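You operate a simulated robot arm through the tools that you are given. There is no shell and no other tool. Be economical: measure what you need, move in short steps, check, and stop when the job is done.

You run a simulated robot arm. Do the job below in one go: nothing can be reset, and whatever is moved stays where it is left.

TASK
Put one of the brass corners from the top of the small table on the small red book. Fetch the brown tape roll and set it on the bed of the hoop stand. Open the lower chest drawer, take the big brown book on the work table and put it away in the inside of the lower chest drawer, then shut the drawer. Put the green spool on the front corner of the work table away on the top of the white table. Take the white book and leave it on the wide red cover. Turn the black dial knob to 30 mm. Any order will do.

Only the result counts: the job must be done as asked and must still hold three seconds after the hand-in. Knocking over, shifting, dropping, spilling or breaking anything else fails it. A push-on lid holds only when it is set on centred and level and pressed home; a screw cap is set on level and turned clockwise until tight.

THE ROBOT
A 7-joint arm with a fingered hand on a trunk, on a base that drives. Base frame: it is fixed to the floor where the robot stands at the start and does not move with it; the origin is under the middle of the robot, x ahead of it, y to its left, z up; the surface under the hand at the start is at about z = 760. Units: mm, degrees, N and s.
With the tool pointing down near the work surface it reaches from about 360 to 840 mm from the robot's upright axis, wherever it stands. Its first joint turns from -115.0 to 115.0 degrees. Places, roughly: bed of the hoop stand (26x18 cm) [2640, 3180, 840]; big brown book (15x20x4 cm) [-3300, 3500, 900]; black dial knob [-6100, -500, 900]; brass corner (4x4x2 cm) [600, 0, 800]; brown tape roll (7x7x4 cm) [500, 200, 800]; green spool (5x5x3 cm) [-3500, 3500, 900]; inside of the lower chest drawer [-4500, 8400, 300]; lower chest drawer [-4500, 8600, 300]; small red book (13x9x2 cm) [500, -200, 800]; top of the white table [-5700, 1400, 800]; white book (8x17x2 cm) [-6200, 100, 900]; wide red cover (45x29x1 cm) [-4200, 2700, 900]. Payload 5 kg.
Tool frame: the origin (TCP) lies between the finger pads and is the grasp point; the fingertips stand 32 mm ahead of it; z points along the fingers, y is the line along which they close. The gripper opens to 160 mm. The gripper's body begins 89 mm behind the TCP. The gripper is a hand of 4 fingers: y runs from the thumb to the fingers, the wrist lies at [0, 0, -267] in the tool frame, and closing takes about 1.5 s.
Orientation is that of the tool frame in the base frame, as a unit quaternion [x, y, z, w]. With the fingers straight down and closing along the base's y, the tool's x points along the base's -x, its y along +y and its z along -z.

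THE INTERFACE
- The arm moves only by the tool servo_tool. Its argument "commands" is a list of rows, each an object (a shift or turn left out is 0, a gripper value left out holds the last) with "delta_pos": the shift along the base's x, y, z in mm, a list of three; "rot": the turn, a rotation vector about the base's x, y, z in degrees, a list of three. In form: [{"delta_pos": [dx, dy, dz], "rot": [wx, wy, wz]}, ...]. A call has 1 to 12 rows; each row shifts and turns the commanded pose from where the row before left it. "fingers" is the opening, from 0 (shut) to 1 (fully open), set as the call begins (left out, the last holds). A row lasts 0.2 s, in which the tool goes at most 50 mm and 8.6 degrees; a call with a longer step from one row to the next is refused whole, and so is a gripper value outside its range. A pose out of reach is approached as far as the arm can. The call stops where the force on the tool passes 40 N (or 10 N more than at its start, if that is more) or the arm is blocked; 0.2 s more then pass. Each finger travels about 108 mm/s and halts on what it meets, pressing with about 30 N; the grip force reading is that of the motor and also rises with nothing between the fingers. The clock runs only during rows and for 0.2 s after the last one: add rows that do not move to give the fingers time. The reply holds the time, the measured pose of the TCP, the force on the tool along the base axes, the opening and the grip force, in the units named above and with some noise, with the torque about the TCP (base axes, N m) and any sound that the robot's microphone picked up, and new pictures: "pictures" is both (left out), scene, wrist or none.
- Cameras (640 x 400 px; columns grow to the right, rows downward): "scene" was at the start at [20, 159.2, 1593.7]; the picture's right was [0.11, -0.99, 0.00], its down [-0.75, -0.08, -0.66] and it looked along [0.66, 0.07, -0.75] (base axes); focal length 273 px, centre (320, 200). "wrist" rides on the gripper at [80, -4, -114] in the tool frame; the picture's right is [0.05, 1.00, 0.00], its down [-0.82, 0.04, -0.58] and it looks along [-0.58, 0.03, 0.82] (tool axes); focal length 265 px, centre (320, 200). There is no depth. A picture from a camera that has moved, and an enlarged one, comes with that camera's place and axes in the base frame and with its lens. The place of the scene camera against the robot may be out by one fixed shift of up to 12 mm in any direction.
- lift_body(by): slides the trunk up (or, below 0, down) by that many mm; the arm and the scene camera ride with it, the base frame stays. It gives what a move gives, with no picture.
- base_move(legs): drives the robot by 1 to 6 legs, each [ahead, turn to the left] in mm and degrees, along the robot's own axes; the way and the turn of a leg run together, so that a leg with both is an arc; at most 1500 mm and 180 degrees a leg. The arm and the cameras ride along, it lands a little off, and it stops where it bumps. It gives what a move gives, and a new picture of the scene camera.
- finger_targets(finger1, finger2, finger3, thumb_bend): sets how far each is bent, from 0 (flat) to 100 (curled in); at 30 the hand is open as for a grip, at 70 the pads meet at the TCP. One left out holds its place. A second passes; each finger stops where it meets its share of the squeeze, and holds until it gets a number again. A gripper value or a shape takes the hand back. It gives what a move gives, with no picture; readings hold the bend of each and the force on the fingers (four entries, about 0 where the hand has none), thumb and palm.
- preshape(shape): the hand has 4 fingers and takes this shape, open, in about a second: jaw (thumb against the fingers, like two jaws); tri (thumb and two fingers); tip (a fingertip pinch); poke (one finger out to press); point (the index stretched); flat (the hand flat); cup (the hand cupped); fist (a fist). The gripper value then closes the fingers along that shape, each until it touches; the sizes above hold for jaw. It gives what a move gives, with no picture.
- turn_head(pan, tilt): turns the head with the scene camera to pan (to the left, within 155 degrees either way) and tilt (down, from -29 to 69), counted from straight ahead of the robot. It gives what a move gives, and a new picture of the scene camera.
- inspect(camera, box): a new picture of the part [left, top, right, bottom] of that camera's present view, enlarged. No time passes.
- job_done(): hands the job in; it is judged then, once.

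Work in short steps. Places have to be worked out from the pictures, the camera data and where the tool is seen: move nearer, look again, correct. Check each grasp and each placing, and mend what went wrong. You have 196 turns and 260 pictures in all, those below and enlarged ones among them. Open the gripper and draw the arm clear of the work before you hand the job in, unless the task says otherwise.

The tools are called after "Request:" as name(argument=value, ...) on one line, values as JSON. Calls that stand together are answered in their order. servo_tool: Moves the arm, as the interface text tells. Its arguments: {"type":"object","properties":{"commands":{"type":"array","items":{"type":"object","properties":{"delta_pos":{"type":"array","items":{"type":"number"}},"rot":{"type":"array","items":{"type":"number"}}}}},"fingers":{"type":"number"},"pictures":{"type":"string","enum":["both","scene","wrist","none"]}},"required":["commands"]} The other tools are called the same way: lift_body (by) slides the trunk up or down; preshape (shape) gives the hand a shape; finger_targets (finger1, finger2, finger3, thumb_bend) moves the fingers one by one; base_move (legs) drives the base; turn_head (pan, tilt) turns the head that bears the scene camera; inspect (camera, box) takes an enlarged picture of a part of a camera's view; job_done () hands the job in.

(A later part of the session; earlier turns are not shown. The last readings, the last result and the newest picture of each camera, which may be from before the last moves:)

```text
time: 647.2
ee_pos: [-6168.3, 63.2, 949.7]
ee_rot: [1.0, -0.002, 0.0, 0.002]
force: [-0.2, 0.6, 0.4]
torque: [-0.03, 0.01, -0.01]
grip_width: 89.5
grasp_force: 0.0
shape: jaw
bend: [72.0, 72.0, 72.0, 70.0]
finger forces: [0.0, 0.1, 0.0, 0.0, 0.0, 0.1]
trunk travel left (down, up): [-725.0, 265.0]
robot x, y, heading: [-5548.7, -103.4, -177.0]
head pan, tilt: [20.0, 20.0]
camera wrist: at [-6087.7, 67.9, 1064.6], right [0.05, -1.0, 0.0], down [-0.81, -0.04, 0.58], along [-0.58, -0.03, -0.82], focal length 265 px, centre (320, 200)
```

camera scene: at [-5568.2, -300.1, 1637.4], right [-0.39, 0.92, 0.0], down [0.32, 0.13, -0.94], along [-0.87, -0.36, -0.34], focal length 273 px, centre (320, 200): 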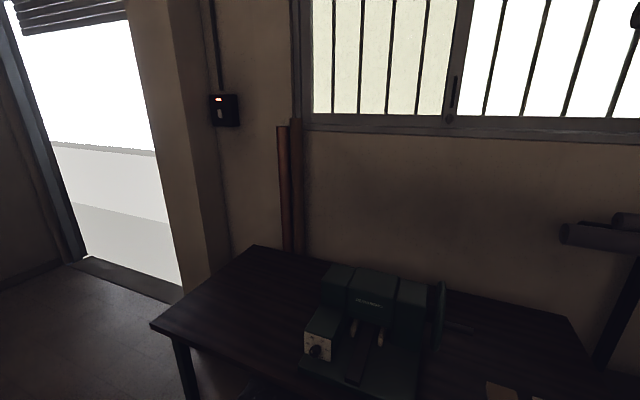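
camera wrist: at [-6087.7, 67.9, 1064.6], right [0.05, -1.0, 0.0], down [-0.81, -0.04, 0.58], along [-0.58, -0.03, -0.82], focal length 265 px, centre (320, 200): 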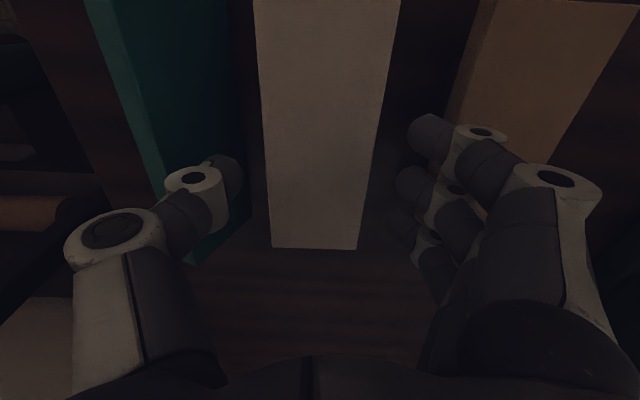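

The green book's appearance changed; check it with the head camera.

Request:
turn_head(pan=-25, tilt=45)

Request:
inspect(camera="scene", box=[220, 120, 420, 260])

```text
time: 648.3
ee_pos: [-6167.6, 62.7, 950.3]
ee_rot: [1.0, -0.002, -0.001, 0.002]
force: [-0.2, -0.5, -0.3]
torque: [0.0, -0.03, 0.02]
grip_width: 89.4
grasp_force: 0.0
shape: jaw
bend: [72.0, 72.0, 72.0, 70.0]
finger forces: [0.1, 0.1, 0.0, 0.0, 0.0, 0.0]
trunk travel left (down, up): [-725.0, 265.0]
robot x, y, heading: [-5547.4, -106.4, -177.4]
head pan, tilt: [-25.0, 45.0]
camera scene: at [-5556.5, -233.3, 1598.8], right [0.38, 0.93, 0.0], down [0.65, -0.27, -0.71], along [-0.65, 0.27, -0.71], focal length 273 px, centre (320, 200)
```

scene: 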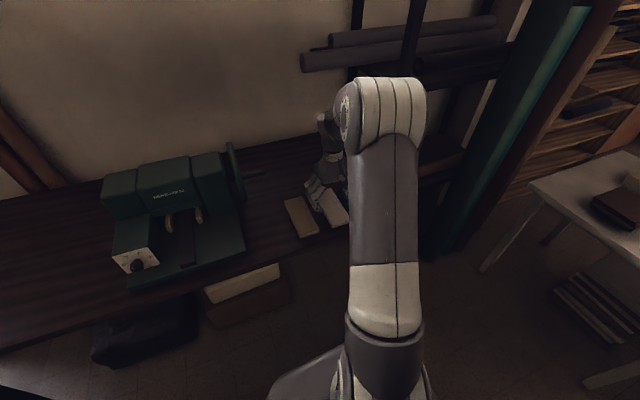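

```text
2.86 times, centred on (320, 190) of scene
camera zoom: at [-5556.5, -233.3, 1598.8], right [0.38, 0.93, 0.0], down [0.65, -0.27, -0.71], along [-0.65, 0.27, -0.71], focal length 780 px, centre (320, 229)
```

zoom: 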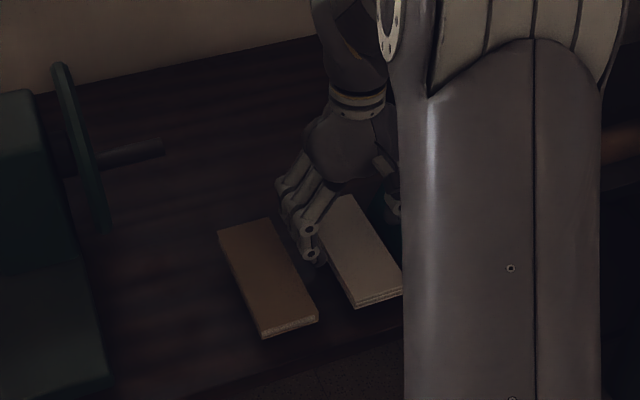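

Green is hidden by the arm. Raise the hand to view all three books from above.

Request:
servo_tool(commands=[{"delta_pos": [0, 0, 45]}, {"delta_pos": [20, 0, 45]}, {"delta_pos": [30, 10, 30]}, {"delta_pos": [30, 20, 0]}, {}], pictures="wrist")

Request:
inspect(camera="wrist", box=[160, 80, 360, 240])

```text
time: 649.5
ee_pos: [-6085.9, 92.7, 1069.7]
ee_rot: [1.0, -0.002, 0.0, 0.003]
force: [-0.2, -0.1, 0.8]
torque: [-0.03, -0.02, 0.0]
grip_width: 89.3
grasp_force: 0.0
shape: jaw
bend: [72.0, 72.0, 72.0, 70.0]
finger forces: [0.0, 0.0, 0.0, 0.1, 0.0, 0.0]
trunk travel left (down, up): [-725.0, 265.0]
robot x, y, heading: [-5548.9, -106.4, -177.1]
head pan, tilt: [-25.0, 45.0]
camera wrist: at [-6006.4, 98.4, 1183.9], right [0.05, -1.0, 0.0], down [-0.82, -0.04, 0.58], along [-0.58, -0.03, -0.82], focal length 265 px, centre (320, 200)
```

wrist: 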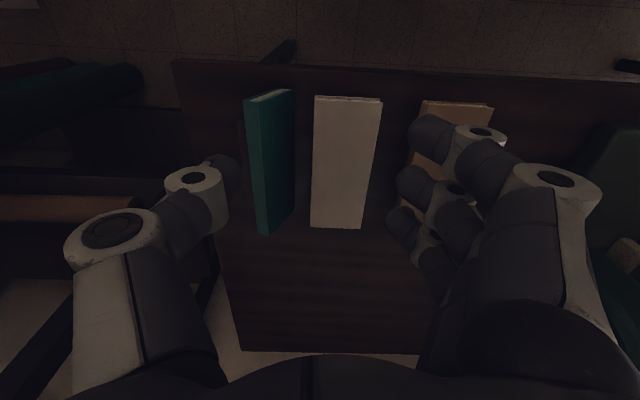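

```text
2.50 times, centred on (260, 160) of wrist
camera zoom: at [-6006.4, 98.4, 1183.9], right [0.05, -1.0, 0.0], down [-0.82, -0.04, 0.58], along [-0.58, -0.03, -0.82], focal length 664 px, centre (470, 300)
```

zoom: 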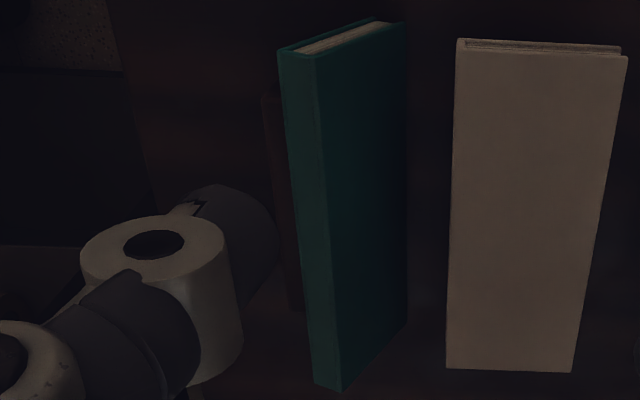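

The green book has been tipped off its little stand and leans on it. I must restore it. Move the arm aside and inspect the situation with the head camera.

Request:
servo_tool(commands=[{"delta_pos": [45, -20, 20]}, {"delta_pos": [45, -20, 0]}, {"delta_pos": [40, -20, 0]}, {"delta_pos": [0, -48, 0]}, {"delta_pos": [0, -48, 0]}, {"delta_pos": [0, -48, 0]}, {"delta_pos": [0, -48, 0]}, {"delta_pos": [0, -48, 0]}, {}], pictures="none")

Request:
turn_head(pan=-25, tilt=45)

Request:
inspect(camera="scene", box=[270, 160, 400, 250])

```text
refused: row 1 steps farther than a row can; nothing moved
```

```text
time: 650.1
ee_pos: [-6087.4, 94.6, 1069.3]
ee_rot: [1.0, -0.002, 0.0, 0.002]
force: [0.3, -0.5, 0.8]
torque: [0.04, -0.02, 0.0]
grip_width: 89.5
grasp_force: 0.1
shape: jaw
bend: [72.0, 72.0, 72.0, 70.0]
finger forces: [0.0, 0.0, 0.0, 0.1, 0.1, 0.0]
trunk travel left (down, up): [-725.0, 265.0]
robot x, y, heading: [-5552.7, -105.3, -177.1]
head pan, tilt: [-25.0, 45.0]
camera scene: at [-5556.4, -233.3, 1598.7], right [0.38, 0.93, 0.0], down [0.65, -0.27, -0.71], along [-0.65, 0.27, -0.71], focal length 273 px, centre (320, 200)
```

scene: 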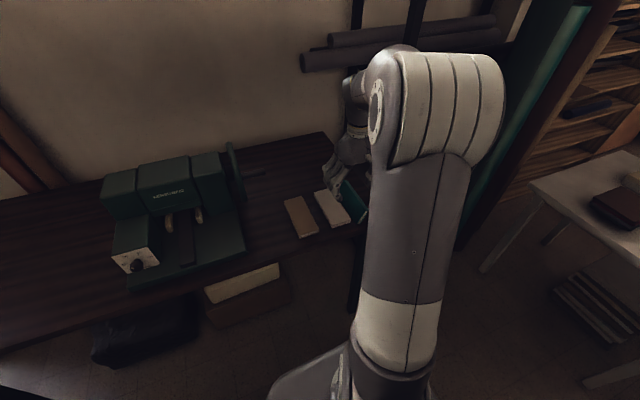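

```text
4.44 times, centred on (335, 205) of scene
camera zoom: at [-5556.4, -233.3, 1598.7], right [0.38, 0.93, 0.0], down [0.65, -0.27, -0.71], along [-0.65, 0.27, -0.71], focal length 1213 px, centre (253, 178)
```

zoom: 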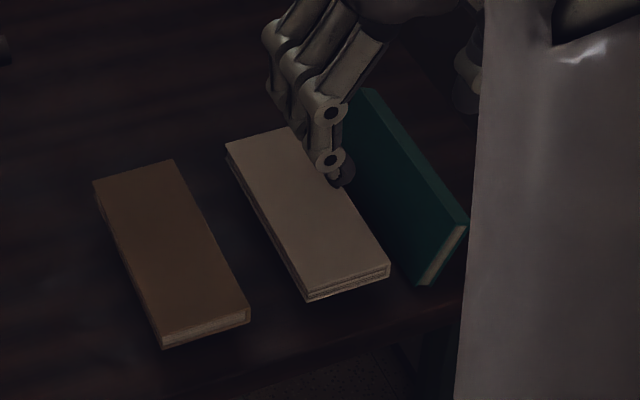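

The green book leans 66° with its upper edge at (y≈160, z≈920). Plan: pinch its upper edge, lift, rotate to 30° tilt and lower it onto its stand so that it settles flat at its old place (centre y≈170). First shift the base ~200 mm to the right for reach.

Request:
servo_tool(commands=[{"delta_pos": [0, 0, 40]}, {"delta_pos": [45, 0, 0]}, {"delta_pos": [45, 0, 0]}, {"delta_pos": [45, 0, 0]}, {}], fingers=0.35, pictures="none")

Request:
base_move(legs=[[-300, 0], [0, -35], [350, 0], [0, 35]])

Request:
inspect(camera="scene", box=[170, 150, 330, 260])

```text
time: 651.3
ee_pos: [-5954.5, 95.0, 1109.0]
ee_rot: [1.0, -0.001, 0.0, 0.002]
force: [0.0, 0.8, 0.3]
torque: [0.01, 0.03, 0.0]
grip_width: 56.5
grasp_force: 0.0
shape: jaw
bend: [73.0, 73.0, 73.0, 70.0]
finger forces: [0.1, 0.0, 0.0, 0.0, 0.0, 0.1]
trunk travel left (down, up): [-725.0, 265.0]
robot x, y, heading: [-5548.8, -100.5, -177.3]
head pan, tilt: [-25.0, 45.0]
```

```text
time: 658.5
ee_pos: [-5955.8, 286.9, 1109.0]
ee_rot: [1.0, 0.003, -0.001, 0.002]
force: [-0.2, -0.4, 0.4]
torque: [-0.01, 0.0, -0.01]
grip_width: 56.6
grasp_force: 0.1
shape: jaw
bend: [73.0, 73.0, 73.0, 70.0]
finger forces: [0.0, 0.0, 0.1, 0.0, 0.0, 0.0]
trunk travel left (down, up): [-725.0, 265.0]
robot x, y, heading: [-5551.4, 90.9, -176.6]
head pan, tilt: [-25.0, 45.0]
camera scene: at [-5554.6, -37.7, 1598.7], right [0.37, 0.93, 0.0], down [0.66, -0.26, -0.71], along [-0.66, 0.26, -0.71], focal length 273 px, centre (320, 200)
```

scene: 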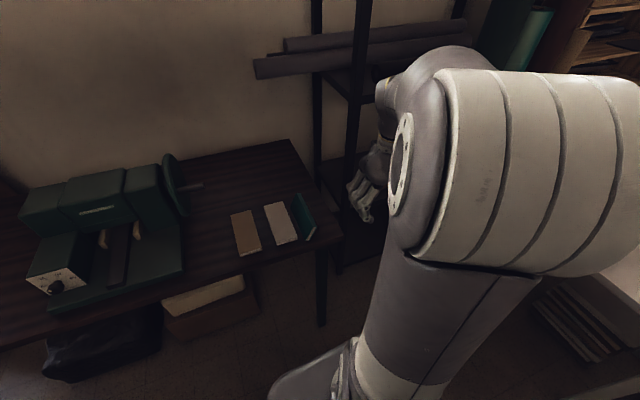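

```text
3.64 times, centred on (250, 205) of scene
camera zoom: at [-5554.6, -37.7, 1598.7], right [0.37, 0.93, 0.0], down [0.66, -0.26, -0.71], along [-0.66, 0.26, -0.71], focal length 992 px, centre (574, 182)
```

zoom: 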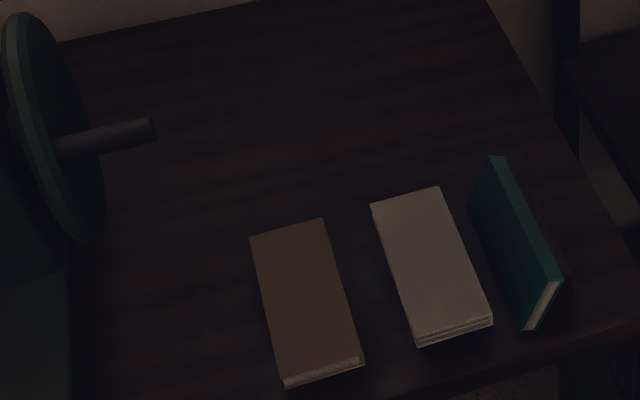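

Clear view. Tilt the hand 24° and move to a pre-grasp above the green book's upper edge.

Request:
servo_tool(commands=[{"delta_pos": [-42, -19, 0], "rot": [-4.8, 0, 0]}, {"delta_pos": [-42, -19, 0], "rot": [-4.8, 0, 0]}, {"delta_pos": [-42, -19, 0], "rot": [-4.8, 0, 0]}, {"delta_pos": [-42, -19, 0], "rot": [-4.8, 0, 0]}, {"delta_pos": [-42, -20, 0], "rot": [-4.8, 0, 0]}, {"delta_pos": [0, 0, -40]}, {"delta_pos": [0, 0, -40]}, {}], pictures="both")

```text
time: 660.3
ee_pos: [-6166.3, 188.5, 1028.8]
ee_rot: [0.978, 0.004, -0.001, 0.209]
force: [-0.7, -0.9, 1.0]
torque: [-0.01, -0.03, 0.0]
grip_width: 56.6
grasp_force: 0.1
shape: jaw
bend: [73.0, 73.0, 73.0, 70.0]
finger forces: [0.0, 0.1, 0.1, 0.0, 0.0, 0.1]
trunk travel left (down, up): [-725.0, 265.0]
robot x, y, heading: [-5551.2, 90.6, -176.4]
head pan, tilt: [-25.0, 45.0]
camera scene: at [-5554.6, -37.6, 1598.8], right [0.37, 0.93, 0.0], down [0.66, -0.26, -0.71], along [-0.66, 0.26, -0.71], focal length 273 px, centre (320, 200)
camera wrist: at [-6086.0, 240.9, 1132.2], right [0.06, -0.91, 0.41], down [-0.81, 0.19, 0.55], along [-0.58, -0.37, -0.73], focal length 265 px, centre (320, 200)
```

scene: 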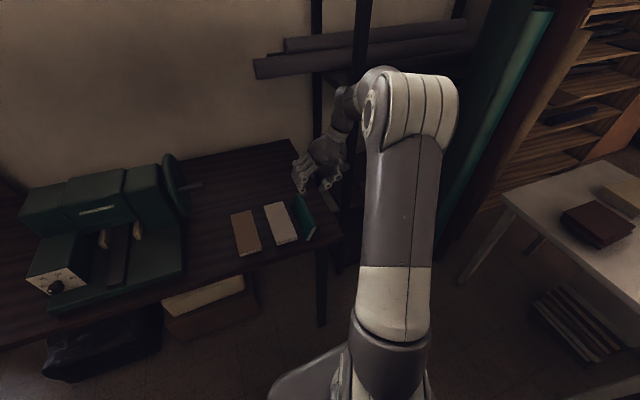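
wrist: 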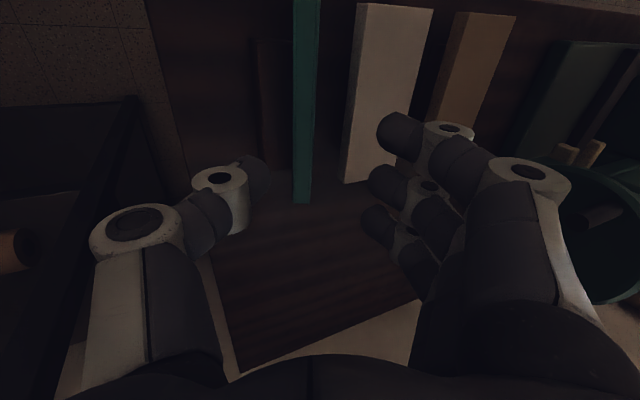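

The hand looks exactly along the book (edge-on). Shift 12 mm toward the thumb side, then advance ~97 mm along the tool axis so the edge enters the jaw.

Request:
servo_tool(commands=[{"delta_pos": [0, 11.4, -5.1]}, {"delta_pos": [0, -12.2, -27.4]}, {"delta_pos": [0, -12.2, -27.4]}, {"delta_pos": [0, -8.1, -18.3]}, {"delta_pos": [0, -4.1, -9.1]}, {}], pictures="wrist")

```text
time: 661.7
ee_pos: [-6165.8, 166.1, 942.5]
ee_rot: [0.978, 0.003, -0.001, 0.209]
force: [0.7, -0.6, 0.3]
torque: [0.01, -0.01, 0.0]
grip_width: 56.4
grasp_force: 0.0
shape: jaw
bend: [73.0, 73.0, 73.0, 70.0]
finger forces: [0.0, 0.1, 0.0, 0.1, 0.0, 0.0]
trunk travel left (down, up): [-725.0, 265.0]
robot x, y, heading: [-5549.6, 90.3, -176.6]
head pan, tilt: [-25.0, 45.0]
camera wrist: at [-6086.0, 217.8, 1045.2], right [0.06, -0.91, 0.41], down [-0.81, 0.19, 0.55], along [-0.58, -0.37, -0.73], focal length 265 px, centre (320, 200)
```

wrist: 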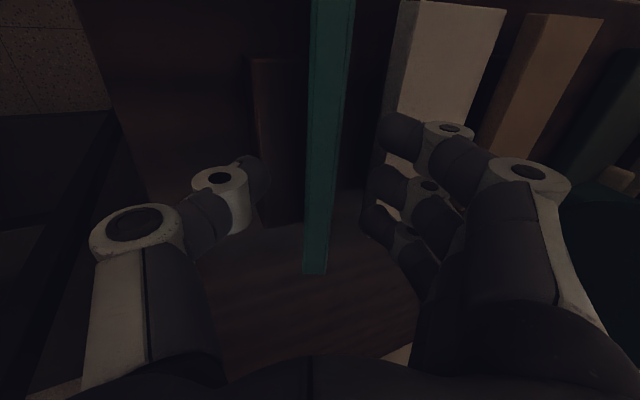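

Centred. Advance 9 mm more and close on the edge.

Request:
servo_tool(commands=[{"delta_pos": [0, -3.7, -8.2]}, {}], pictures="none")

Request:
servo_tool(commands=[{}, {}, {}, {}, {}], fingers=0, pictures="wrist")

```text
time: 662.3
ee_pos: [-6166.2, 163.0, 935.2]
ee_rot: [0.978, 0.004, -0.001, 0.21]
force: [0.5, 0.4, 0.9]
torque: [0.06, 0.01, 0.03]
grip_width: 56.2
grasp_force: 0.2
shape: jaw
bend: [73.0, 73.0, 73.0, 70.0]
finger forces: [0.0, 0.1, 0.0, 0.0, 1.0, 0.0]
trunk travel left (down, up): [-725.0, 265.0]
robot x, y, heading: [-5554.2, 89.5, -176.8]
head pan, tilt: [-25.0, 45.0]
```

```text
time: 663.6
ee_pos: [-6166.4, 160.8, 939.0]
ee_rot: [0.978, 0.003, -0.005, 0.211]
force: [1.6, -2.6, 21.4]
torque: [-0.22, -0.28, -0.04]
grip_width: 6.1
grasp_force: 30.2
shape: jaw
bend: [66.0, 66.0, 66.0, 72.0]
finger forces: [11.2, 9.2, 6.7, 0.0, 13.0, 0.0]
trunk travel left (down, up): [-725.0, 265.0]
robot x, y, heading: [-5549.2, 91.2, -176.6]
head pan, tilt: [-25.0, 45.0]
stopped in row 5: the force on the tool passed its limit at 41 N (the readings are from after the stop); the commanded pose is now the measured one
camera wrist: at [-6086.7, 212.3, 1041.5], right [0.06, -0.91, 0.41], down [-0.81, 0.2, 0.55], along [-0.58, -0.37, -0.72], focal length 265 px, centre (320, 200)
```

wrist: 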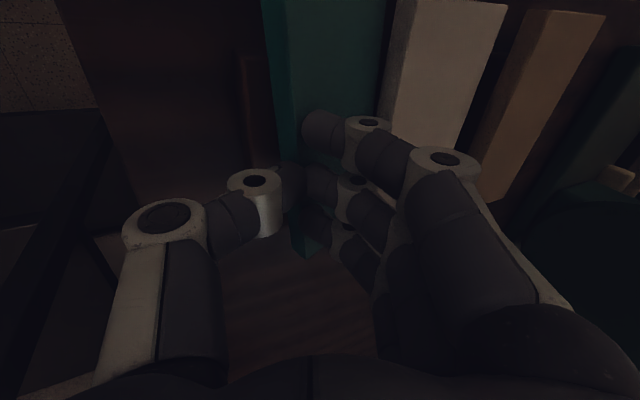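

Not a clean pinch—the book has rotated. Open, back off along the axis and look.

Request:
servo_tool(commands=[{}, {}, {}, {"delta_pos": [0, 10, 24]}, {"delta_pos": [0, 14, 34]}, {"delta_pos": [0, 14, 34]}, {}], fingers=0.4, pictures="both")

Request:
inspect(camera="scene", box=[220, 160, 340, 260])

```text
time: 665.2
ee_pos: [-6168.9, 199.0, 1029.7]
ee_rot: [0.978, 0.004, -0.003, 0.21]
force: [-1.3, -0.5, 0.2]
torque: [0.01, -0.05, 0.06]
grip_width: 63.4
grasp_force: 0.0
shape: jaw
bend: [73.0, 73.0, 73.0, 70.0]
finger forces: [0.0, 0.1, 0.0, 0.0, 0.1, 0.1]
trunk travel left (down, up): [-725.0, 265.0]
robot x, y, heading: [-5546.3, 93.7, -176.7]
head pan, tilt: [-25.0, 45.0]
camera scene: at [-5554.7, -37.5, 1598.7], right [0.37, 0.93, 0.0], down [0.66, -0.26, -0.71], along [-0.66, 0.26, -0.71], focal length 273 px, centre (320, 200)
camera wrist: at [-6088.2, 250.6, 1132.1], right [0.06, -0.91, 0.41], down [-0.81, 0.19, 0.55], along [-0.58, -0.37, -0.73], focal length 265 px, centre (320, 200)
```

scene: 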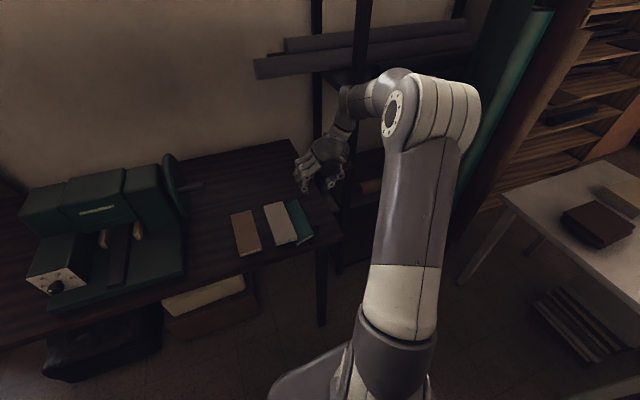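
wrist: 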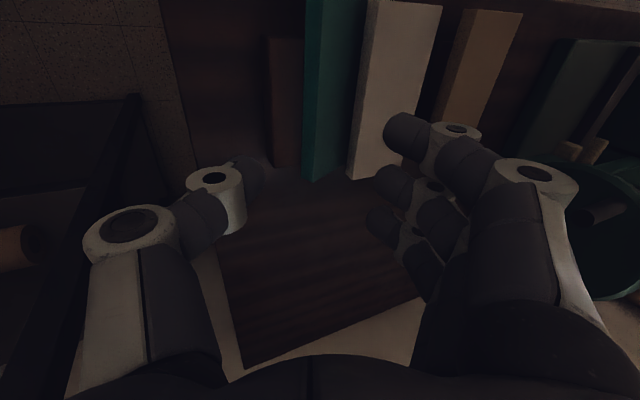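

```text
4.00 times, centred on (280, 210) of scene
camera zoom: at [-5554.7, -37.5, 1598.7], right [0.37, 0.93, 0.0], down [0.66, -0.26, -0.71], along [-0.66, 0.26, -0.71], focal length 1092 px, centre (480, 160)
```

zoom: 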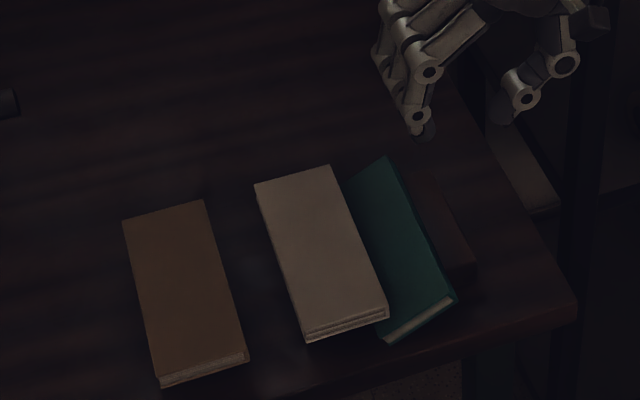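

The green book now lies tilted ~30° between stand and white book. New plan: grip it by its two ends (length 170 mm, along x) with the hand yawed 90° and tilted −30°, which gives full control to lay it back. Reorient the hand above.

Request:
servo_tool(commands=[{"delta_pos": [0, -10, 15], "rot": [4.8, 0, 0]}, {"delta_pos": [0, -10, 15], "rot": [4.8, 0, 0]}, {"delta_pos": [0, -10, 15], "rot": [4.8, 0, 0]}, {"delta_pos": [0, -10, 15], "rot": [4.8, 0, 0]}, {"delta_pos": [0, -10, 15], "rot": [4.8, 0, 0]}, {}], pictures="none")

Request:
servo_tool(commands=[{"rot": [0, 0, -8.2]}, {"rot": [0, 0, -8.2]}, {"rot": [0, 0, -8.2]}, {"rot": [0, 0, -8.2]}, {"rot": [0, 0, -8.2]}, {"rot": [0, 0, -8.2]}, {"rot": [0, 0, -8.2]}, {"rot": [0, 0, -8.2]}, {"rot": [0, 0, -8.2]}, {"rot": [0, 0, -8.2]}, {"rot": [0, 0, -8]}, {}], fingers=1, pictures="wrist")

```text
time: 666.6
ee_pos: [-6166.3, 148.6, 1105.1]
ee_rot: [1.0, 0.004, -0.002, 0.002]
force: [0.0, -1.3, 0.4]
torque: [-0.02, 0.01, 0.02]
grip_width: 63.7
grasp_force: 0.1
shape: jaw
bend: [73.0, 73.0, 73.0, 70.0]
finger forces: [0.0, 0.0, 0.0, 0.0, 0.0, 0.1]
trunk travel left (down, up): [-725.0, 265.0]
robot x, y, heading: [-5549.4, 91.6, -176.5]
head pan, tilt: [-25.0, 45.0]
```

```text
time: 669.2
ee_pos: [-6168.4, 149.6, 1103.4]
ee_rot: [0.71, -0.705, -0.003, 0.0]
force: [-1.2, -0.4, 0.7]
torque: [-0.02, -0.02, -0.01]
grip_width: 159.6
grasp_force: 0.0
shape: jaw
bend: [30.0, 30.0, 30.0, 30.0]
finger forces: [0.1, 0.1, 0.0, 0.1, 0.0, 0.1]
trunk travel left (down, up): [-725.0, 265.0]
robot x, y, heading: [-5546.1, 94.1, -176.6]
head pan, tilt: [-25.0, 45.0]
camera wrist: at [-6162.7, 69.2, 1218.3], right [-1.0, -0.06, 0.0], down [-0.05, 0.81, 0.58], along [-0.04, 0.58, -0.81], focal length 265 px, centre (320, 200)
```

wrist: 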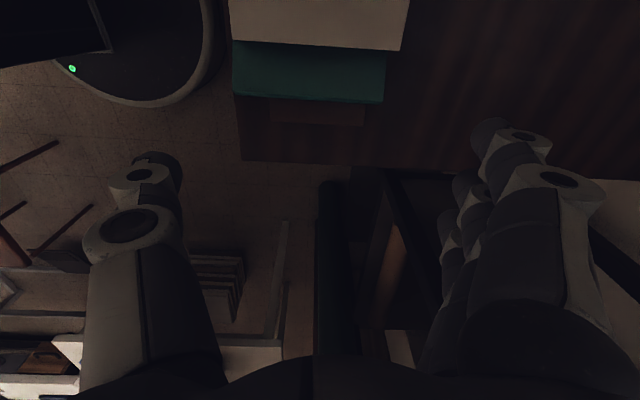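

With the hand yawed I can grip books by their ends. Green's right edge is under the white book, so first move the white book temporarily to the free table area behind. Move the base 60 mm closer and open wide.

Request:
base_move(legs=[[60, 0]])

Request:
finger_targets(finger1=20, finger2=20, finger3=20, thumb_bend=20)

Request:
servo_tool(commands=[{"delta_pos": [29, -41, 0]}, {"delta_pos": [29, -41, 0]}, {"delta_pos": [0, 0, -45]}, {"delta_pos": [0, 0, -45]}, {"delta_pos": [0, 0, -30]}, {}], pictures="wrist")

```text
time: 670.2
ee_pos: [-6229.3, 145.9, 1102.1]
ee_rot: [0.71, -0.705, -0.003, -0.002]
force: [-0.2, 0.3, -0.8]
torque: [0.02, -0.05, 0.02]
grip_width: 159.8
grasp_force: 0.0
shape: jaw
bend: [30.0, 30.0, 30.0, 30.0]
finger forces: [0.0, 0.0, 0.0, 0.0, 0.0, 0.0]
trunk travel left (down, up): [-725.0, 265.0]
robot x, y, heading: [-5610.9, 86.6, -176.6]
head pan, tilt: [-25.0, 45.0]
camera scene: at [-5617.0, -41.2, 1598.7], right [0.37, 0.93, 0.0], down [0.66, -0.26, -0.71], along [-0.66, 0.26, -0.71], focal length 273 px, centre (320, 200)
```

scene: 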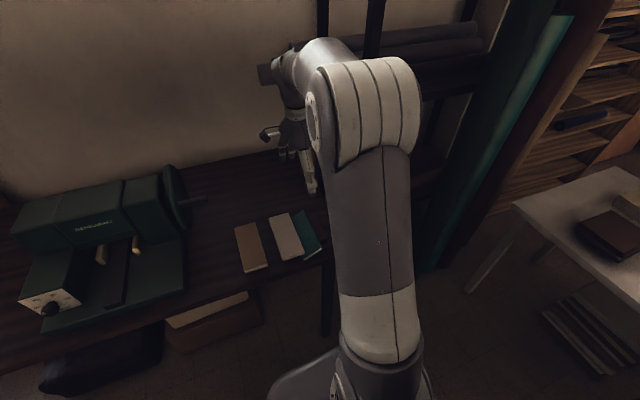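

```text
time: 671.2
ee_pos: [-6227.8, 145.9, 1104.0]
ee_rot: [0.71, -0.704, -0.004, 0.0]
force: [0.0, -0.3, 0.8]
torque: [-0.01, 0.02, -0.02]
grip_width: 193.5
grasp_force: 0.1
shape: fingers
bend: [20.0, 20.0, 20.0, 20.0]
finger forces: [0.0, 0.0, 0.0, 0.1, 0.0, 0.1]
trunk travel left (down, up): [-725.0, 265.0]
robot x, y, heading: [-5613.5, 86.6, -176.7]
head pan, tilt: [-25.0, 45.0]
```

```text
refused: row 1 steps farther than a row can; nothing moved
```

Request:
servo_tool(commands=[{"delta_pos": [20, -27, 0]}, {"delta_pos": [20, -27, 0]}, {"delta_pos": [19, -26, 0]}, {"delta_pos": [0, 0, -45]}, {"delta_pos": [0, 0, -45]}, {"delta_pos": [0, 0, -25]}, {}], pictures="wrist")

```text
time: 672.8
ee_pos: [-6170.8, 65.0, 988.8]
ee_rot: [0.71, -0.704, -0.004, -0.001]
force: [-0.4, 0.4, 0.4]
torque: [-0.01, -0.03, -0.02]
grip_width: 194.0
grasp_force: 0.1
shape: fingers
bend: [20.0, 20.0, 20.0, 20.0]
finger forces: [0.1, 0.1, 0.0, 0.1, 0.0, 0.1]
trunk travel left (down, up): [-725.0, 265.0]
robot x, y, heading: [-5607.0, 86.7, -176.7]
head pan, tilt: [-25.0, 45.0]
camera wrist: at [-6166.1, -14.9, 1102.8], right [-1.0, -0.06, 0.0], down [-0.04, 0.81, 0.58], along [-0.04, 0.58, -0.81], focal length 265 px, centre (320, 200)
```

wrist: 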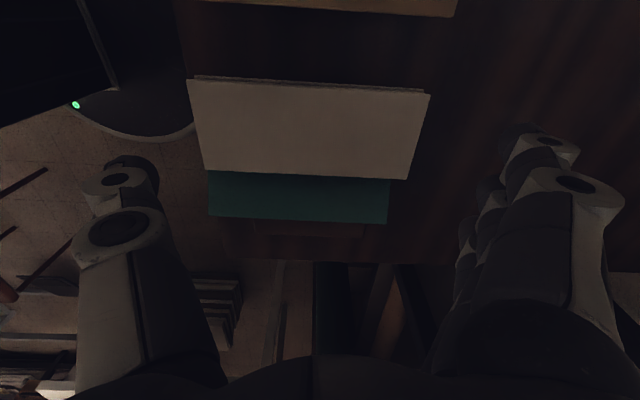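

White book's centre is at x≈−6161. Adjust and lower around its ends.

Request:
servo_tool(commands=[{"delta_pos": [9.5, 1, -30]}, {"delta_pos": [0, 0, -25]}, {"delta_pos": [0, 0, -15]}, {"delta_pos": [0, 0, -8]}, {}], pictures="wrist")

```text
time: 674.0
ee_pos: [-6160.2, 67.9, 910.0]
ee_rot: [0.709, -0.705, -0.003, 0.001]
force: [-0.9, 0.9, 1.0]
torque: [0.0, 0.03, 0.02]
grip_width: 194.0
grasp_force: 0.1
shape: fingers
bend: [20.0, 20.0, 20.0, 20.0]
finger forces: [0.2, 0.1, 0.0, 0.0, 0.0, 0.0]
trunk travel left (down, up): [-725.0, 265.0]
robot x, y, heading: [-5607.8, 85.6, -176.6]
head pan, tilt: [-25.0, 45.0]
camera wrist: at [-6155.3, -12.4, 1024.4], right [-1.0, -0.06, 0.0], down [-0.04, 0.81, 0.58], along [-0.04, 0.58, -0.81], focal length 265 px, centre (320, 200)
```

wrist: 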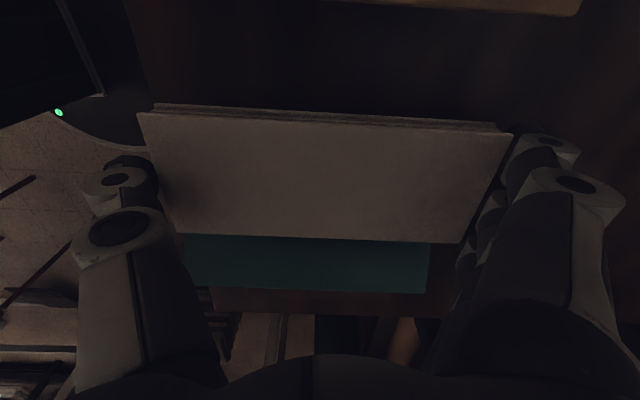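

Straddled cleanly. Close.

Request:
servo_tool(commands=[{}, {}, {}, {}, {}], fingers=0, pictures="none")

Request:
servo_tool(commands=[{"delta_pos": [0, 0, 10]}, {"delta_pos": [0, 0, 25]}, {"delta_pos": [0, 0, 35]}, {}], pictures="wrist")

```text
time: 675.2
ee_pos: [-6160.1, 67.5, 910.6]
ee_rot: [0.71, -0.704, -0.004, 0.001]
force: [-4.4, 0.3, 9.7]
torque: [0.01, 0.17, -0.01]
grip_width: 158.9
grasp_force: 29.8
shape: jaw
bend: [30.0, 30.0, 30.0, 19.0]
finger forces: [15.9, 15.8, 15.6, 0.1, 42.0, 0.0]
trunk travel left (down, up): [-725.0, 265.0]
robot x, y, heading: [-5611.9, 90.3, -176.6]
head pan, tilt: [-25.0, 45.0]
```

```text
time: 676.2
ee_pos: [-6160.7, 66.9, 981.7]
ee_rot: [0.709, -0.705, -0.003, 0.0]
force: [-0.5, -0.8, -1.5]
torque: [-0.02, -0.04, -0.02]
grip_width: 158.8
grasp_force: 30.0
shape: jaw
bend: [30.0, 30.0, 30.0, 19.0]
finger forces: [15.1, 15.0, 14.8, 0.0, 43.7, 0.1]
trunk travel left (down, up): [-725.0, 265.0]
robot x, y, heading: [-5608.7, 89.3, -176.5]
head pan, tilt: [-25.0, 45.0]
camera wrist: at [-6156.1, -12.6, 1096.6], right [-1.0, -0.06, 0.0], down [-0.05, 0.81, 0.58], along [-0.04, 0.58, -0.81], focal length 265 px, centre (320, 200)
```

wrist: 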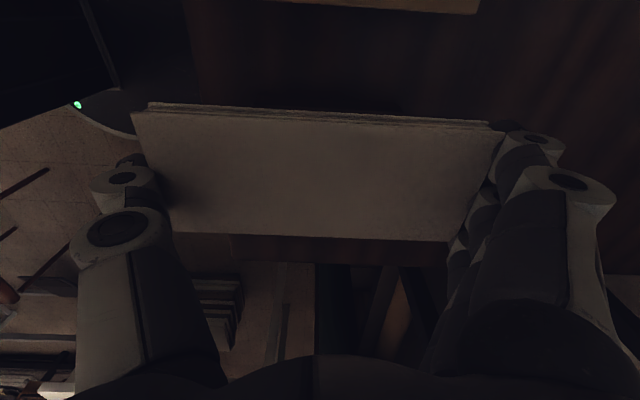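

Held. Carry it back to x≈−6385 (free table area behind) and set it down.

Request:
servo_tool(commands=[{"delta_pos": [-45, 0, 5]}, {"delta_pos": [-45, 0, 0]}, {"delta_pos": [-45, 0, 0]}, {"delta_pos": [-45, 0, 0]}, {"delta_pos": [-42, 0, 0]}, {"delta_pos": [0, 0, -45]}, {"delta_pos": [0, 0, -30]}, {}], pictures="wrist")

```text
time: 678.0
ee_pos: [-6382.1, 67.8, 913.1]
ee_rot: [0.71, -0.704, -0.003, 0.001]
force: [-0.1, -0.7, -2.0]
torque: [-0.02, -0.01, -0.01]
grip_width: 158.7
grasp_force: 30.2
shape: jaw
bend: [30.0, 30.0, 30.0, 19.0]
finger forces: [14.7, 14.7, 14.7, 0.0, 42.8, 0.0]
trunk travel left (down, up): [-725.0, 265.0]
robot x, y, heading: [-5612.7, 86.5, -176.9]
head pan, tilt: [-25.0, 45.0]
camera wrist: at [-6377.1, -12.2, 1026.7], right [-1.0, -0.06, 0.0], down [-0.04, 0.81, 0.58], along [-0.04, 0.58, -0.81], focal length 265 px, centre (320, 200)
```

wrist: 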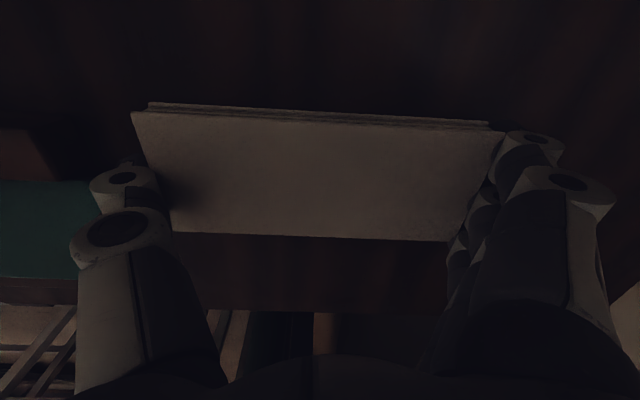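

Request:
servo_tool(commands=[{"delta_pos": [0, 0, -10]}, {"delta_pos": [0, 0, -5]}, {"delta_pos": [0, 0, -3]}, {"delta_pos": [0, 0, -2]}, {"delta_pos": [0, 0, -2]}, {"delta_pos": [0, 0, -2]}, {}], pictures="none")

```text
time: 679.6
ee_pos: [-6382.2, 67.4, 888.0]
ee_rot: [0.71, -0.705, -0.004, 0.001]
force: [-2.0, 0.0, 5.3]
torque: [-0.02, 0.36, 0.0]
grip_width: 159.0
grasp_force: 30.2
shape: jaw
bend: [30.0, 30.0, 30.0, 19.0]
finger forces: [16.1, 16.0, 15.9, 0.0, 43.1, 0.0]
trunk travel left (down, up): [-725.0, 265.0]
robot x, y, heading: [-5609.2, 87.5, -176.6]
head pan, tilt: [-25.0, 45.0]
```

Touching the table. Release, rise, and go over the green book.

Request:
finger_targets(finger1=20, finger2=20, finger3=20, thumb_bend=15)

Request:
servo_tool(commands=[{"delta_pos": [0, 0, 30]}, {"delta_pos": [0, 0, 45]}, {"delta_pos": [0, 0, 30]}, {"delta_pos": [45, 10, 0]}, {"delta_pos": [45, 12, 0]}, {"delta_pos": [45, 12, 0]}, {"delta_pos": [45, 12, 0]}, {"delta_pos": [44, 12, 0]}, {}], pictures="wrist")

```text
time: 680.6
ee_pos: [-6380.6, 67.1, 887.4]
ee_rot: [0.709, -0.705, -0.004, 0.0]
force: [-0.4, -0.8, -0.1]
torque: [-0.01, 0.02, -0.02]
grip_width: 195.8
grasp_force: 0.0
shape: fingers
bend: [20.0, 20.0, 20.0, 15.0]
finger forces: [0.1, 0.0, 0.0, 0.1, 0.0, 0.1]
trunk travel left (down, up): [-725.0, 265.0]
robot x, y, heading: [-5610.7, 84.3, -177.0]
head pan, tilt: [-25.0, 45.0]
```

```text
time: 682.6
ee_pos: [-6156.1, 125.2, 992.4]
ee_rot: [0.71, -0.704, -0.004, -0.001]
force: [0.5, 0.1, -0.3]
torque: [-0.02, 0.01, 0.0]
grip_width: 196.2
grasp_force: 0.0
shape: fingers
bend: [20.0, 20.0, 20.0, 15.0]
finger forces: [0.1, 0.0, 0.1, 0.1, 0.0, 0.0]
trunk travel left (down, up): [-725.0, 265.0]
robot x, y, heading: [-5611.8, 87.1, -177.0]
head pan, tilt: [-25.0, 45.0]
camera wrist: at [-6152.1, 45.4, 1106.5], right [-1.0, -0.06, 0.0], down [-0.05, 0.81, 0.58], along [-0.04, 0.58, -0.81], focal length 265 px, centre (320, 200)
```

wrist: 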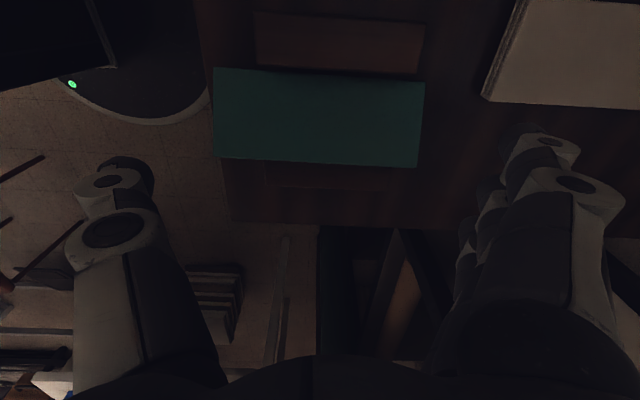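

Green: cover tilt ≈27°, right edge (y 88, z 875), left edge (y 149, z 907), x −6071…−6241. Tilt the hand −27° and approach perpendicular to its cover.

Request:
servo_tool(commands=[{"delta_pos": [0, -12, 0], "rot": [6.75, 0, 0]}, {"delta_pos": [0, -12, 0], "rot": [6.75, 0, 0]}, {"delta_pos": [0, -11, 0], "rot": [6.75, 0, 0]}, {"delta_pos": [0, -10, 0], "rot": [6.75, 0, 0]}, {"delta_pos": [0, 0, -27]}, {}], pictures="wrist")

```text
time: 684.0
ee_pos: [-6158.3, 80.3, 965.3]
ee_rot: [0.69, -0.685, -0.168, -0.166]
force: [0.8, 0.8, 0.3]
torque: [0.01, 0.02, 0.0]
grip_width: 196.4
grasp_force: 0.1
shape: fingers
bend: [20.0, 20.0, 20.0, 15.0]
finger forces: [0.0, 0.1, 0.0, 0.0, 0.1, 0.1]
trunk travel left (down, up): [-725.0, 265.0]
robot x, y, heading: [-5611.4, 84.5, -176.9]
head pan, tilt: [-25.0, 45.0]
camera wrist: at [-6153.9, -42.4, 1031.4], right [-1.0, -0.05, -0.02], down [-0.04, 0.46, 0.89], along [-0.04, 0.89, -0.46], focal length 265 px, centre (320, 200)
```

wrist: 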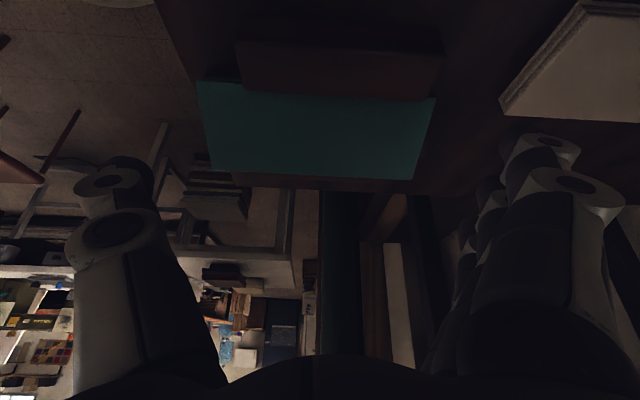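

Aligned. Advance along the tool axis to straddle its ends, then close.

Request:
servo_tool(commands=[{"delta_pos": [1, 11, -21]}, {"delta_pos": [1, 10, -20]}, {"delta_pos": [0, 7, -14]}, {"delta_pos": [0, 3, -6]}, {}], pictures="wrist")

```text
time: 685.2
ee_pos: [-6157.0, 111.7, 902.6]
ee_rot: [0.689, -0.685, -0.168, -0.166]
force: [0.0, 0.3, 0.3]
torque: [-0.02, 0.0, -0.01]
grip_width: 196.2
grasp_force: 0.1
shape: fingers
bend: [20.0, 20.0, 20.0, 15.0]
finger forces: [0.0, 0.1, 0.1, 0.0, 0.0, 0.0]
trunk travel left (down, up): [-725.0, 265.0]
robot x, y, heading: [-5608.9, 88.2, -176.5]
head pan, tilt: [-25.0, 45.0]
camera wrist: at [-6151.9, -10.3, 969.1], right [-1.0, -0.05, -0.02], down [-0.04, 0.46, 0.89], along [-0.04, 0.89, -0.46], focal length 265 px, centre (320, 200)
```

wrist: 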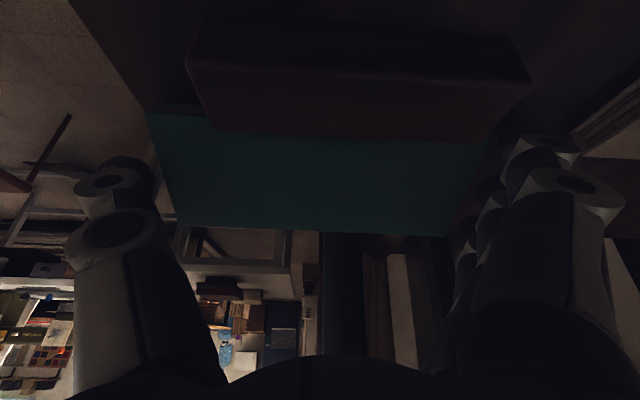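

Close on the ends and lift slightly along the cover normal.

Request:
servo_tool(commands=[{}, {}, {}, {}, {}], fingers=0, pictures="none")

Request:
servo_tool(commands=[{"delta_pos": [0, 0, 10]}, {"delta_pos": [0, 5, 25]}, {"delta_pos": [0, 10, 35]}, {"delta_pos": [0, 10, 30]}, {}], pictures="wrist")

```text
time: 686.4
ee_pos: [-6157.4, 111.6, 905.0]
ee_rot: [0.69, -0.685, -0.168, -0.166]
force: [-1.0, -2.5, 9.7]
torque: [-0.01, -0.32, 0.02]
grip_width: 157.9
grasp_force: 30.3
shape: jaw
bend: [32.0, 33.0, 33.0, 30.0]
finger forces: [11.1, 11.2, 11.0, 0.0, 32.8, 0.1]
trunk travel left (down, up): [-725.0, 265.0]
robot x, y, heading: [-5610.5, 88.3, -176.4]
head pan, tilt: [-25.0, 45.0]
```

```text
time: 687.6
ee_pos: [-6156.8, 136.3, 1006.2]
ee_rot: [0.69, -0.684, -0.167, -0.165]
force: [-0.5, 0.1, -1.3]
torque: [0.0, 0.02, 0.03]
grip_width: 157.7
grasp_force: 29.6
shape: jaw
bend: [32.0, 33.0, 33.0, 30.0]
finger forces: [11.5, 11.4, 11.1, 0.1, 33.0, 0.0]
trunk travel left (down, up): [-725.0, 265.0]
robot x, y, heading: [-5610.7, 89.1, -176.7]
head pan, tilt: [-25.0, 45.0]
camera wrist: at [-6151.2, 13.2, 1071.3], right [-1.0, -0.05, -0.02], down [-0.05, 0.46, 0.89], along [-0.04, 0.89, -0.46], focal length 265 px, centre (320, 200)
```

wrist: 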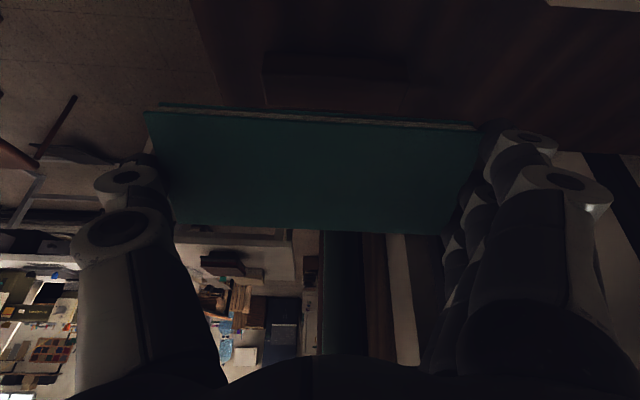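

Green book is firmly held, measured: cover 20 mm ahead of TCP. Rotate it level and position over its stand (centre −6167, 170).

Request:
servo_tool(commands=[{"delta_pos": [-4, 8, 0], "rot": [-6.85, 0, 0]}, {"delta_pos": [-4, 8, 0], "rot": [-6.85, 0, 0]}, {"delta_pos": [-4, 8, 0], "rot": [-6.85, 0, 0]}, {"delta_pos": [-3, 9, 0], "rot": [-6.85, 0, 0]}, {"delta_pos": [0, 0, -40]}, {}], pictures="wrist")

```text
time: 689.0
ee_pos: [-6172.1, 173.0, 963.7]
ee_rot: [0.71, -0.705, -0.001, 0.003]
force: [-0.6, 0.4, -2.3]
torque: [0.02, 0.01, 0.02]
grip_width: 158.0
grasp_force: 29.9
shape: jaw
bend: [32.0, 33.0, 33.0, 30.0]
finger forces: [11.5, 11.3, 11.4, 0.1, 33.2, 0.0]
trunk travel left (down, up): [-725.0, 265.0]
robot x, y, heading: [-5610.4, 88.3, -176.6]
head pan, tilt: [-25.0, 45.0]
camera wrist: at [-6166.8, 93.6, 1078.4], right [-1.0, -0.06, 0.01], down [-0.04, 0.82, 0.58], along [-0.04, 0.57, -0.82], focal length 265 px, centre (320, 200)
```

wrist: 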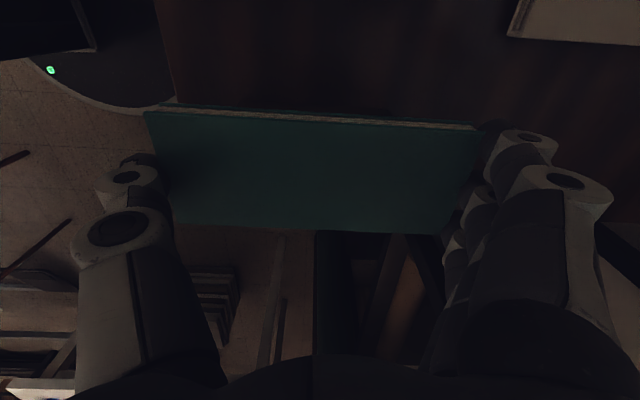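

Level. Shift −2 mm in y and lower onto the stand.

Request:
servo_tool(commands=[{"delta_pos": [0, -2, -20]}, {"delta_pos": [0, 0, -14]}, {"delta_pos": [0, 0, -4]}, {"delta_pos": [0, 0, -2]}, {"delta_pos": [0, 0, -2]}, {"delta_pos": [0, 0, -2]}, {}], pictures="none")

```text
time: 690.6
ee_pos: [-6172.0, 167.8, 919.9]
ee_rot: [0.709, -0.705, -0.003, 0.004]
force: [-1.1, 1.7, 15.4]
torque: [0.05, -0.55, 0.02]
grip_width: 157.8
grasp_force: 29.9
shape: jaw
bend: [32.0, 33.0, 33.0, 30.0]
finger forces: [11.9, 11.6, 11.4, 0.0, 34.6, 0.0]
trunk travel left (down, up): [-725.0, 265.0]
robot x, y, heading: [-5611.8, 87.2, -176.8]
head pan, tilt: [-25.0, 45.0]
```

Contact exactly at the predicted height. Release and rise to check.

Request:
servo_tool(commands=[{"delta_pos": [0, 1, 1]}, {}], pictures="none")

Request:
finger_targets(finger1=20, finger2=20, finger3=20, thumb_bend=18)

Request:
servo_tool(commands=[{"delta_pos": [0, 0, 30]}, {"delta_pos": [0, 0, 45]}, {"delta_pos": [0, 0, 40]}, {"delta_pos": [0, -40, 20]}, {"delta_pos": [0, -40, 20]}, {"delta_pos": [0, -30, 0]}, {}], pictures="wrist")

```text
time: 691.2
ee_pos: [-6170.6, 169.0, 920.9]
ee_rot: [0.709, -0.705, -0.001, 0.003]
force: [-3.7, -2.4, 11.1]
torque: [-0.01, -0.14, -0.02]
grip_width: 157.9
grasp_force: 30.0
shape: jaw
bend: [32.0, 33.0, 33.0, 30.0]
finger forces: [12.4, 12.1, 12.0, 0.0, 33.2, 0.1]
trunk travel left (down, up): [-725.0, 265.0]
robot x, y, heading: [-5609.2, 89.9, -176.9]
head pan, tilt: [-25.0, 45.0]
```

```text
time: 692.2
ee_pos: [-6170.6, 168.8, 920.9]
ee_rot: [0.709, -0.705, -0.002, 0.002]
force: [0.5, 0.1, 0.4]
torque: [0.0, 0.03, -0.01]
grip_width: 194.4
grasp_force: 0.0
shape: fingers
bend: [20.0, 20.0, 20.0, 18.0]
finger forces: [0.0, 0.0, 0.0, 0.1, 0.0, 0.0]
trunk travel left (down, up): [-725.0, 265.0]
robot x, y, heading: [-5614.8, 85.5, -176.7]
head pan, tilt: [-25.0, 45.0]
```

```text
time: 693.8
ee_pos: [-6171.5, 59.3, 1076.6]
ee_rot: [0.71, -0.705, -0.001, 0.002]
force: [-0.1, -0.1, 0.5]
torque: [0.0, 0.02, -0.01]
grip_width: 194.9
grasp_force: 0.1
shape: fingers
bend: [20.0, 20.0, 20.0, 18.0]
finger forces: [0.0, 0.0, 0.0, 0.0, 0.0, 0.0]
trunk travel left (down, up): [-725.0, 265.0]
robot x, y, heading: [-5613.5, 86.6, -176.6]
head pan, tilt: [-25.0, 45.0]
camera wrist: at [-6166.0, -21.6, 1191.3], right [-1.0, -0.06, 0.01], down [-0.04, 0.82, 0.58], along [-0.04, 0.57, -0.82], focal length 265 px, centre (320, 200)
```

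wrist: 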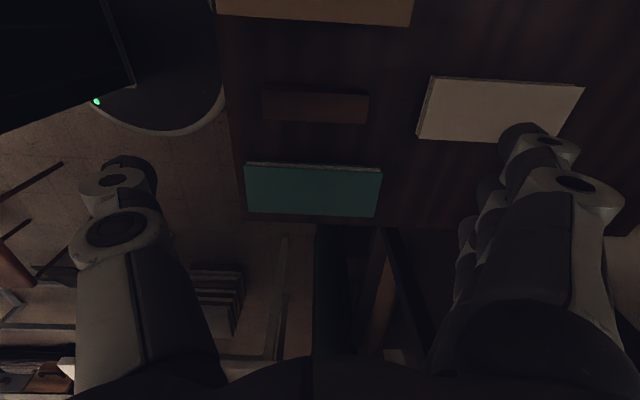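

Green is back, level, at y≈169, x −6085…−6253. Now regrip the white book at (−6382, 67).

Request:
servo_tool(commands=[{"delta_pos": [-45, 2, 0]}, {"delta_pos": [-45, 2, 0]}, {"delta_pos": [-45, 2, 0]}, {"delta_pos": [-45, 1, 0]}, {"delta_pos": [-30, 1, 0]}, {"delta_pos": [0, 0, -45]}, {"delta_pos": [0, 0, -45]}, {"delta_pos": [0, 0, -20]}, {}], pictures="wrist")

```text
time: 695.8
ee_pos: [-6381.3, 66.9, 963.3]
ee_rot: [0.71, -0.704, 0.0, 0.003]
force: [-0.1, -0.6, -0.5]
torque: [0.0, 0.01, -0.02]
grip_width: 194.8
grasp_force: 0.0
shape: fingers
bend: [20.0, 20.0, 20.0, 18.0]
finger forces: [0.0, 0.0, 0.0, 0.1, 0.0, 0.1]
trunk travel left (down, up): [-725.0, 265.0]
robot x, y, heading: [-5615.7, 85.3, -176.7]
head pan, tilt: [-25.0, 45.0]
camera wrist: at [-6376.7, -12.3, 1078.9], right [-1.0, -0.06, 0.01], down [-0.04, 0.82, 0.58], along [-0.04, 0.57, -0.82], focal length 265 px, centre (320, 200)
```

wrist: 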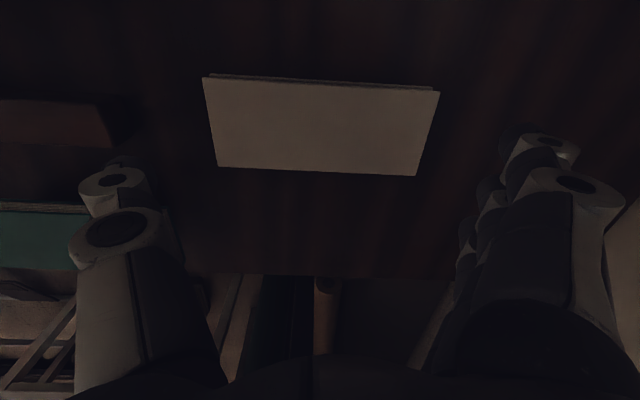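

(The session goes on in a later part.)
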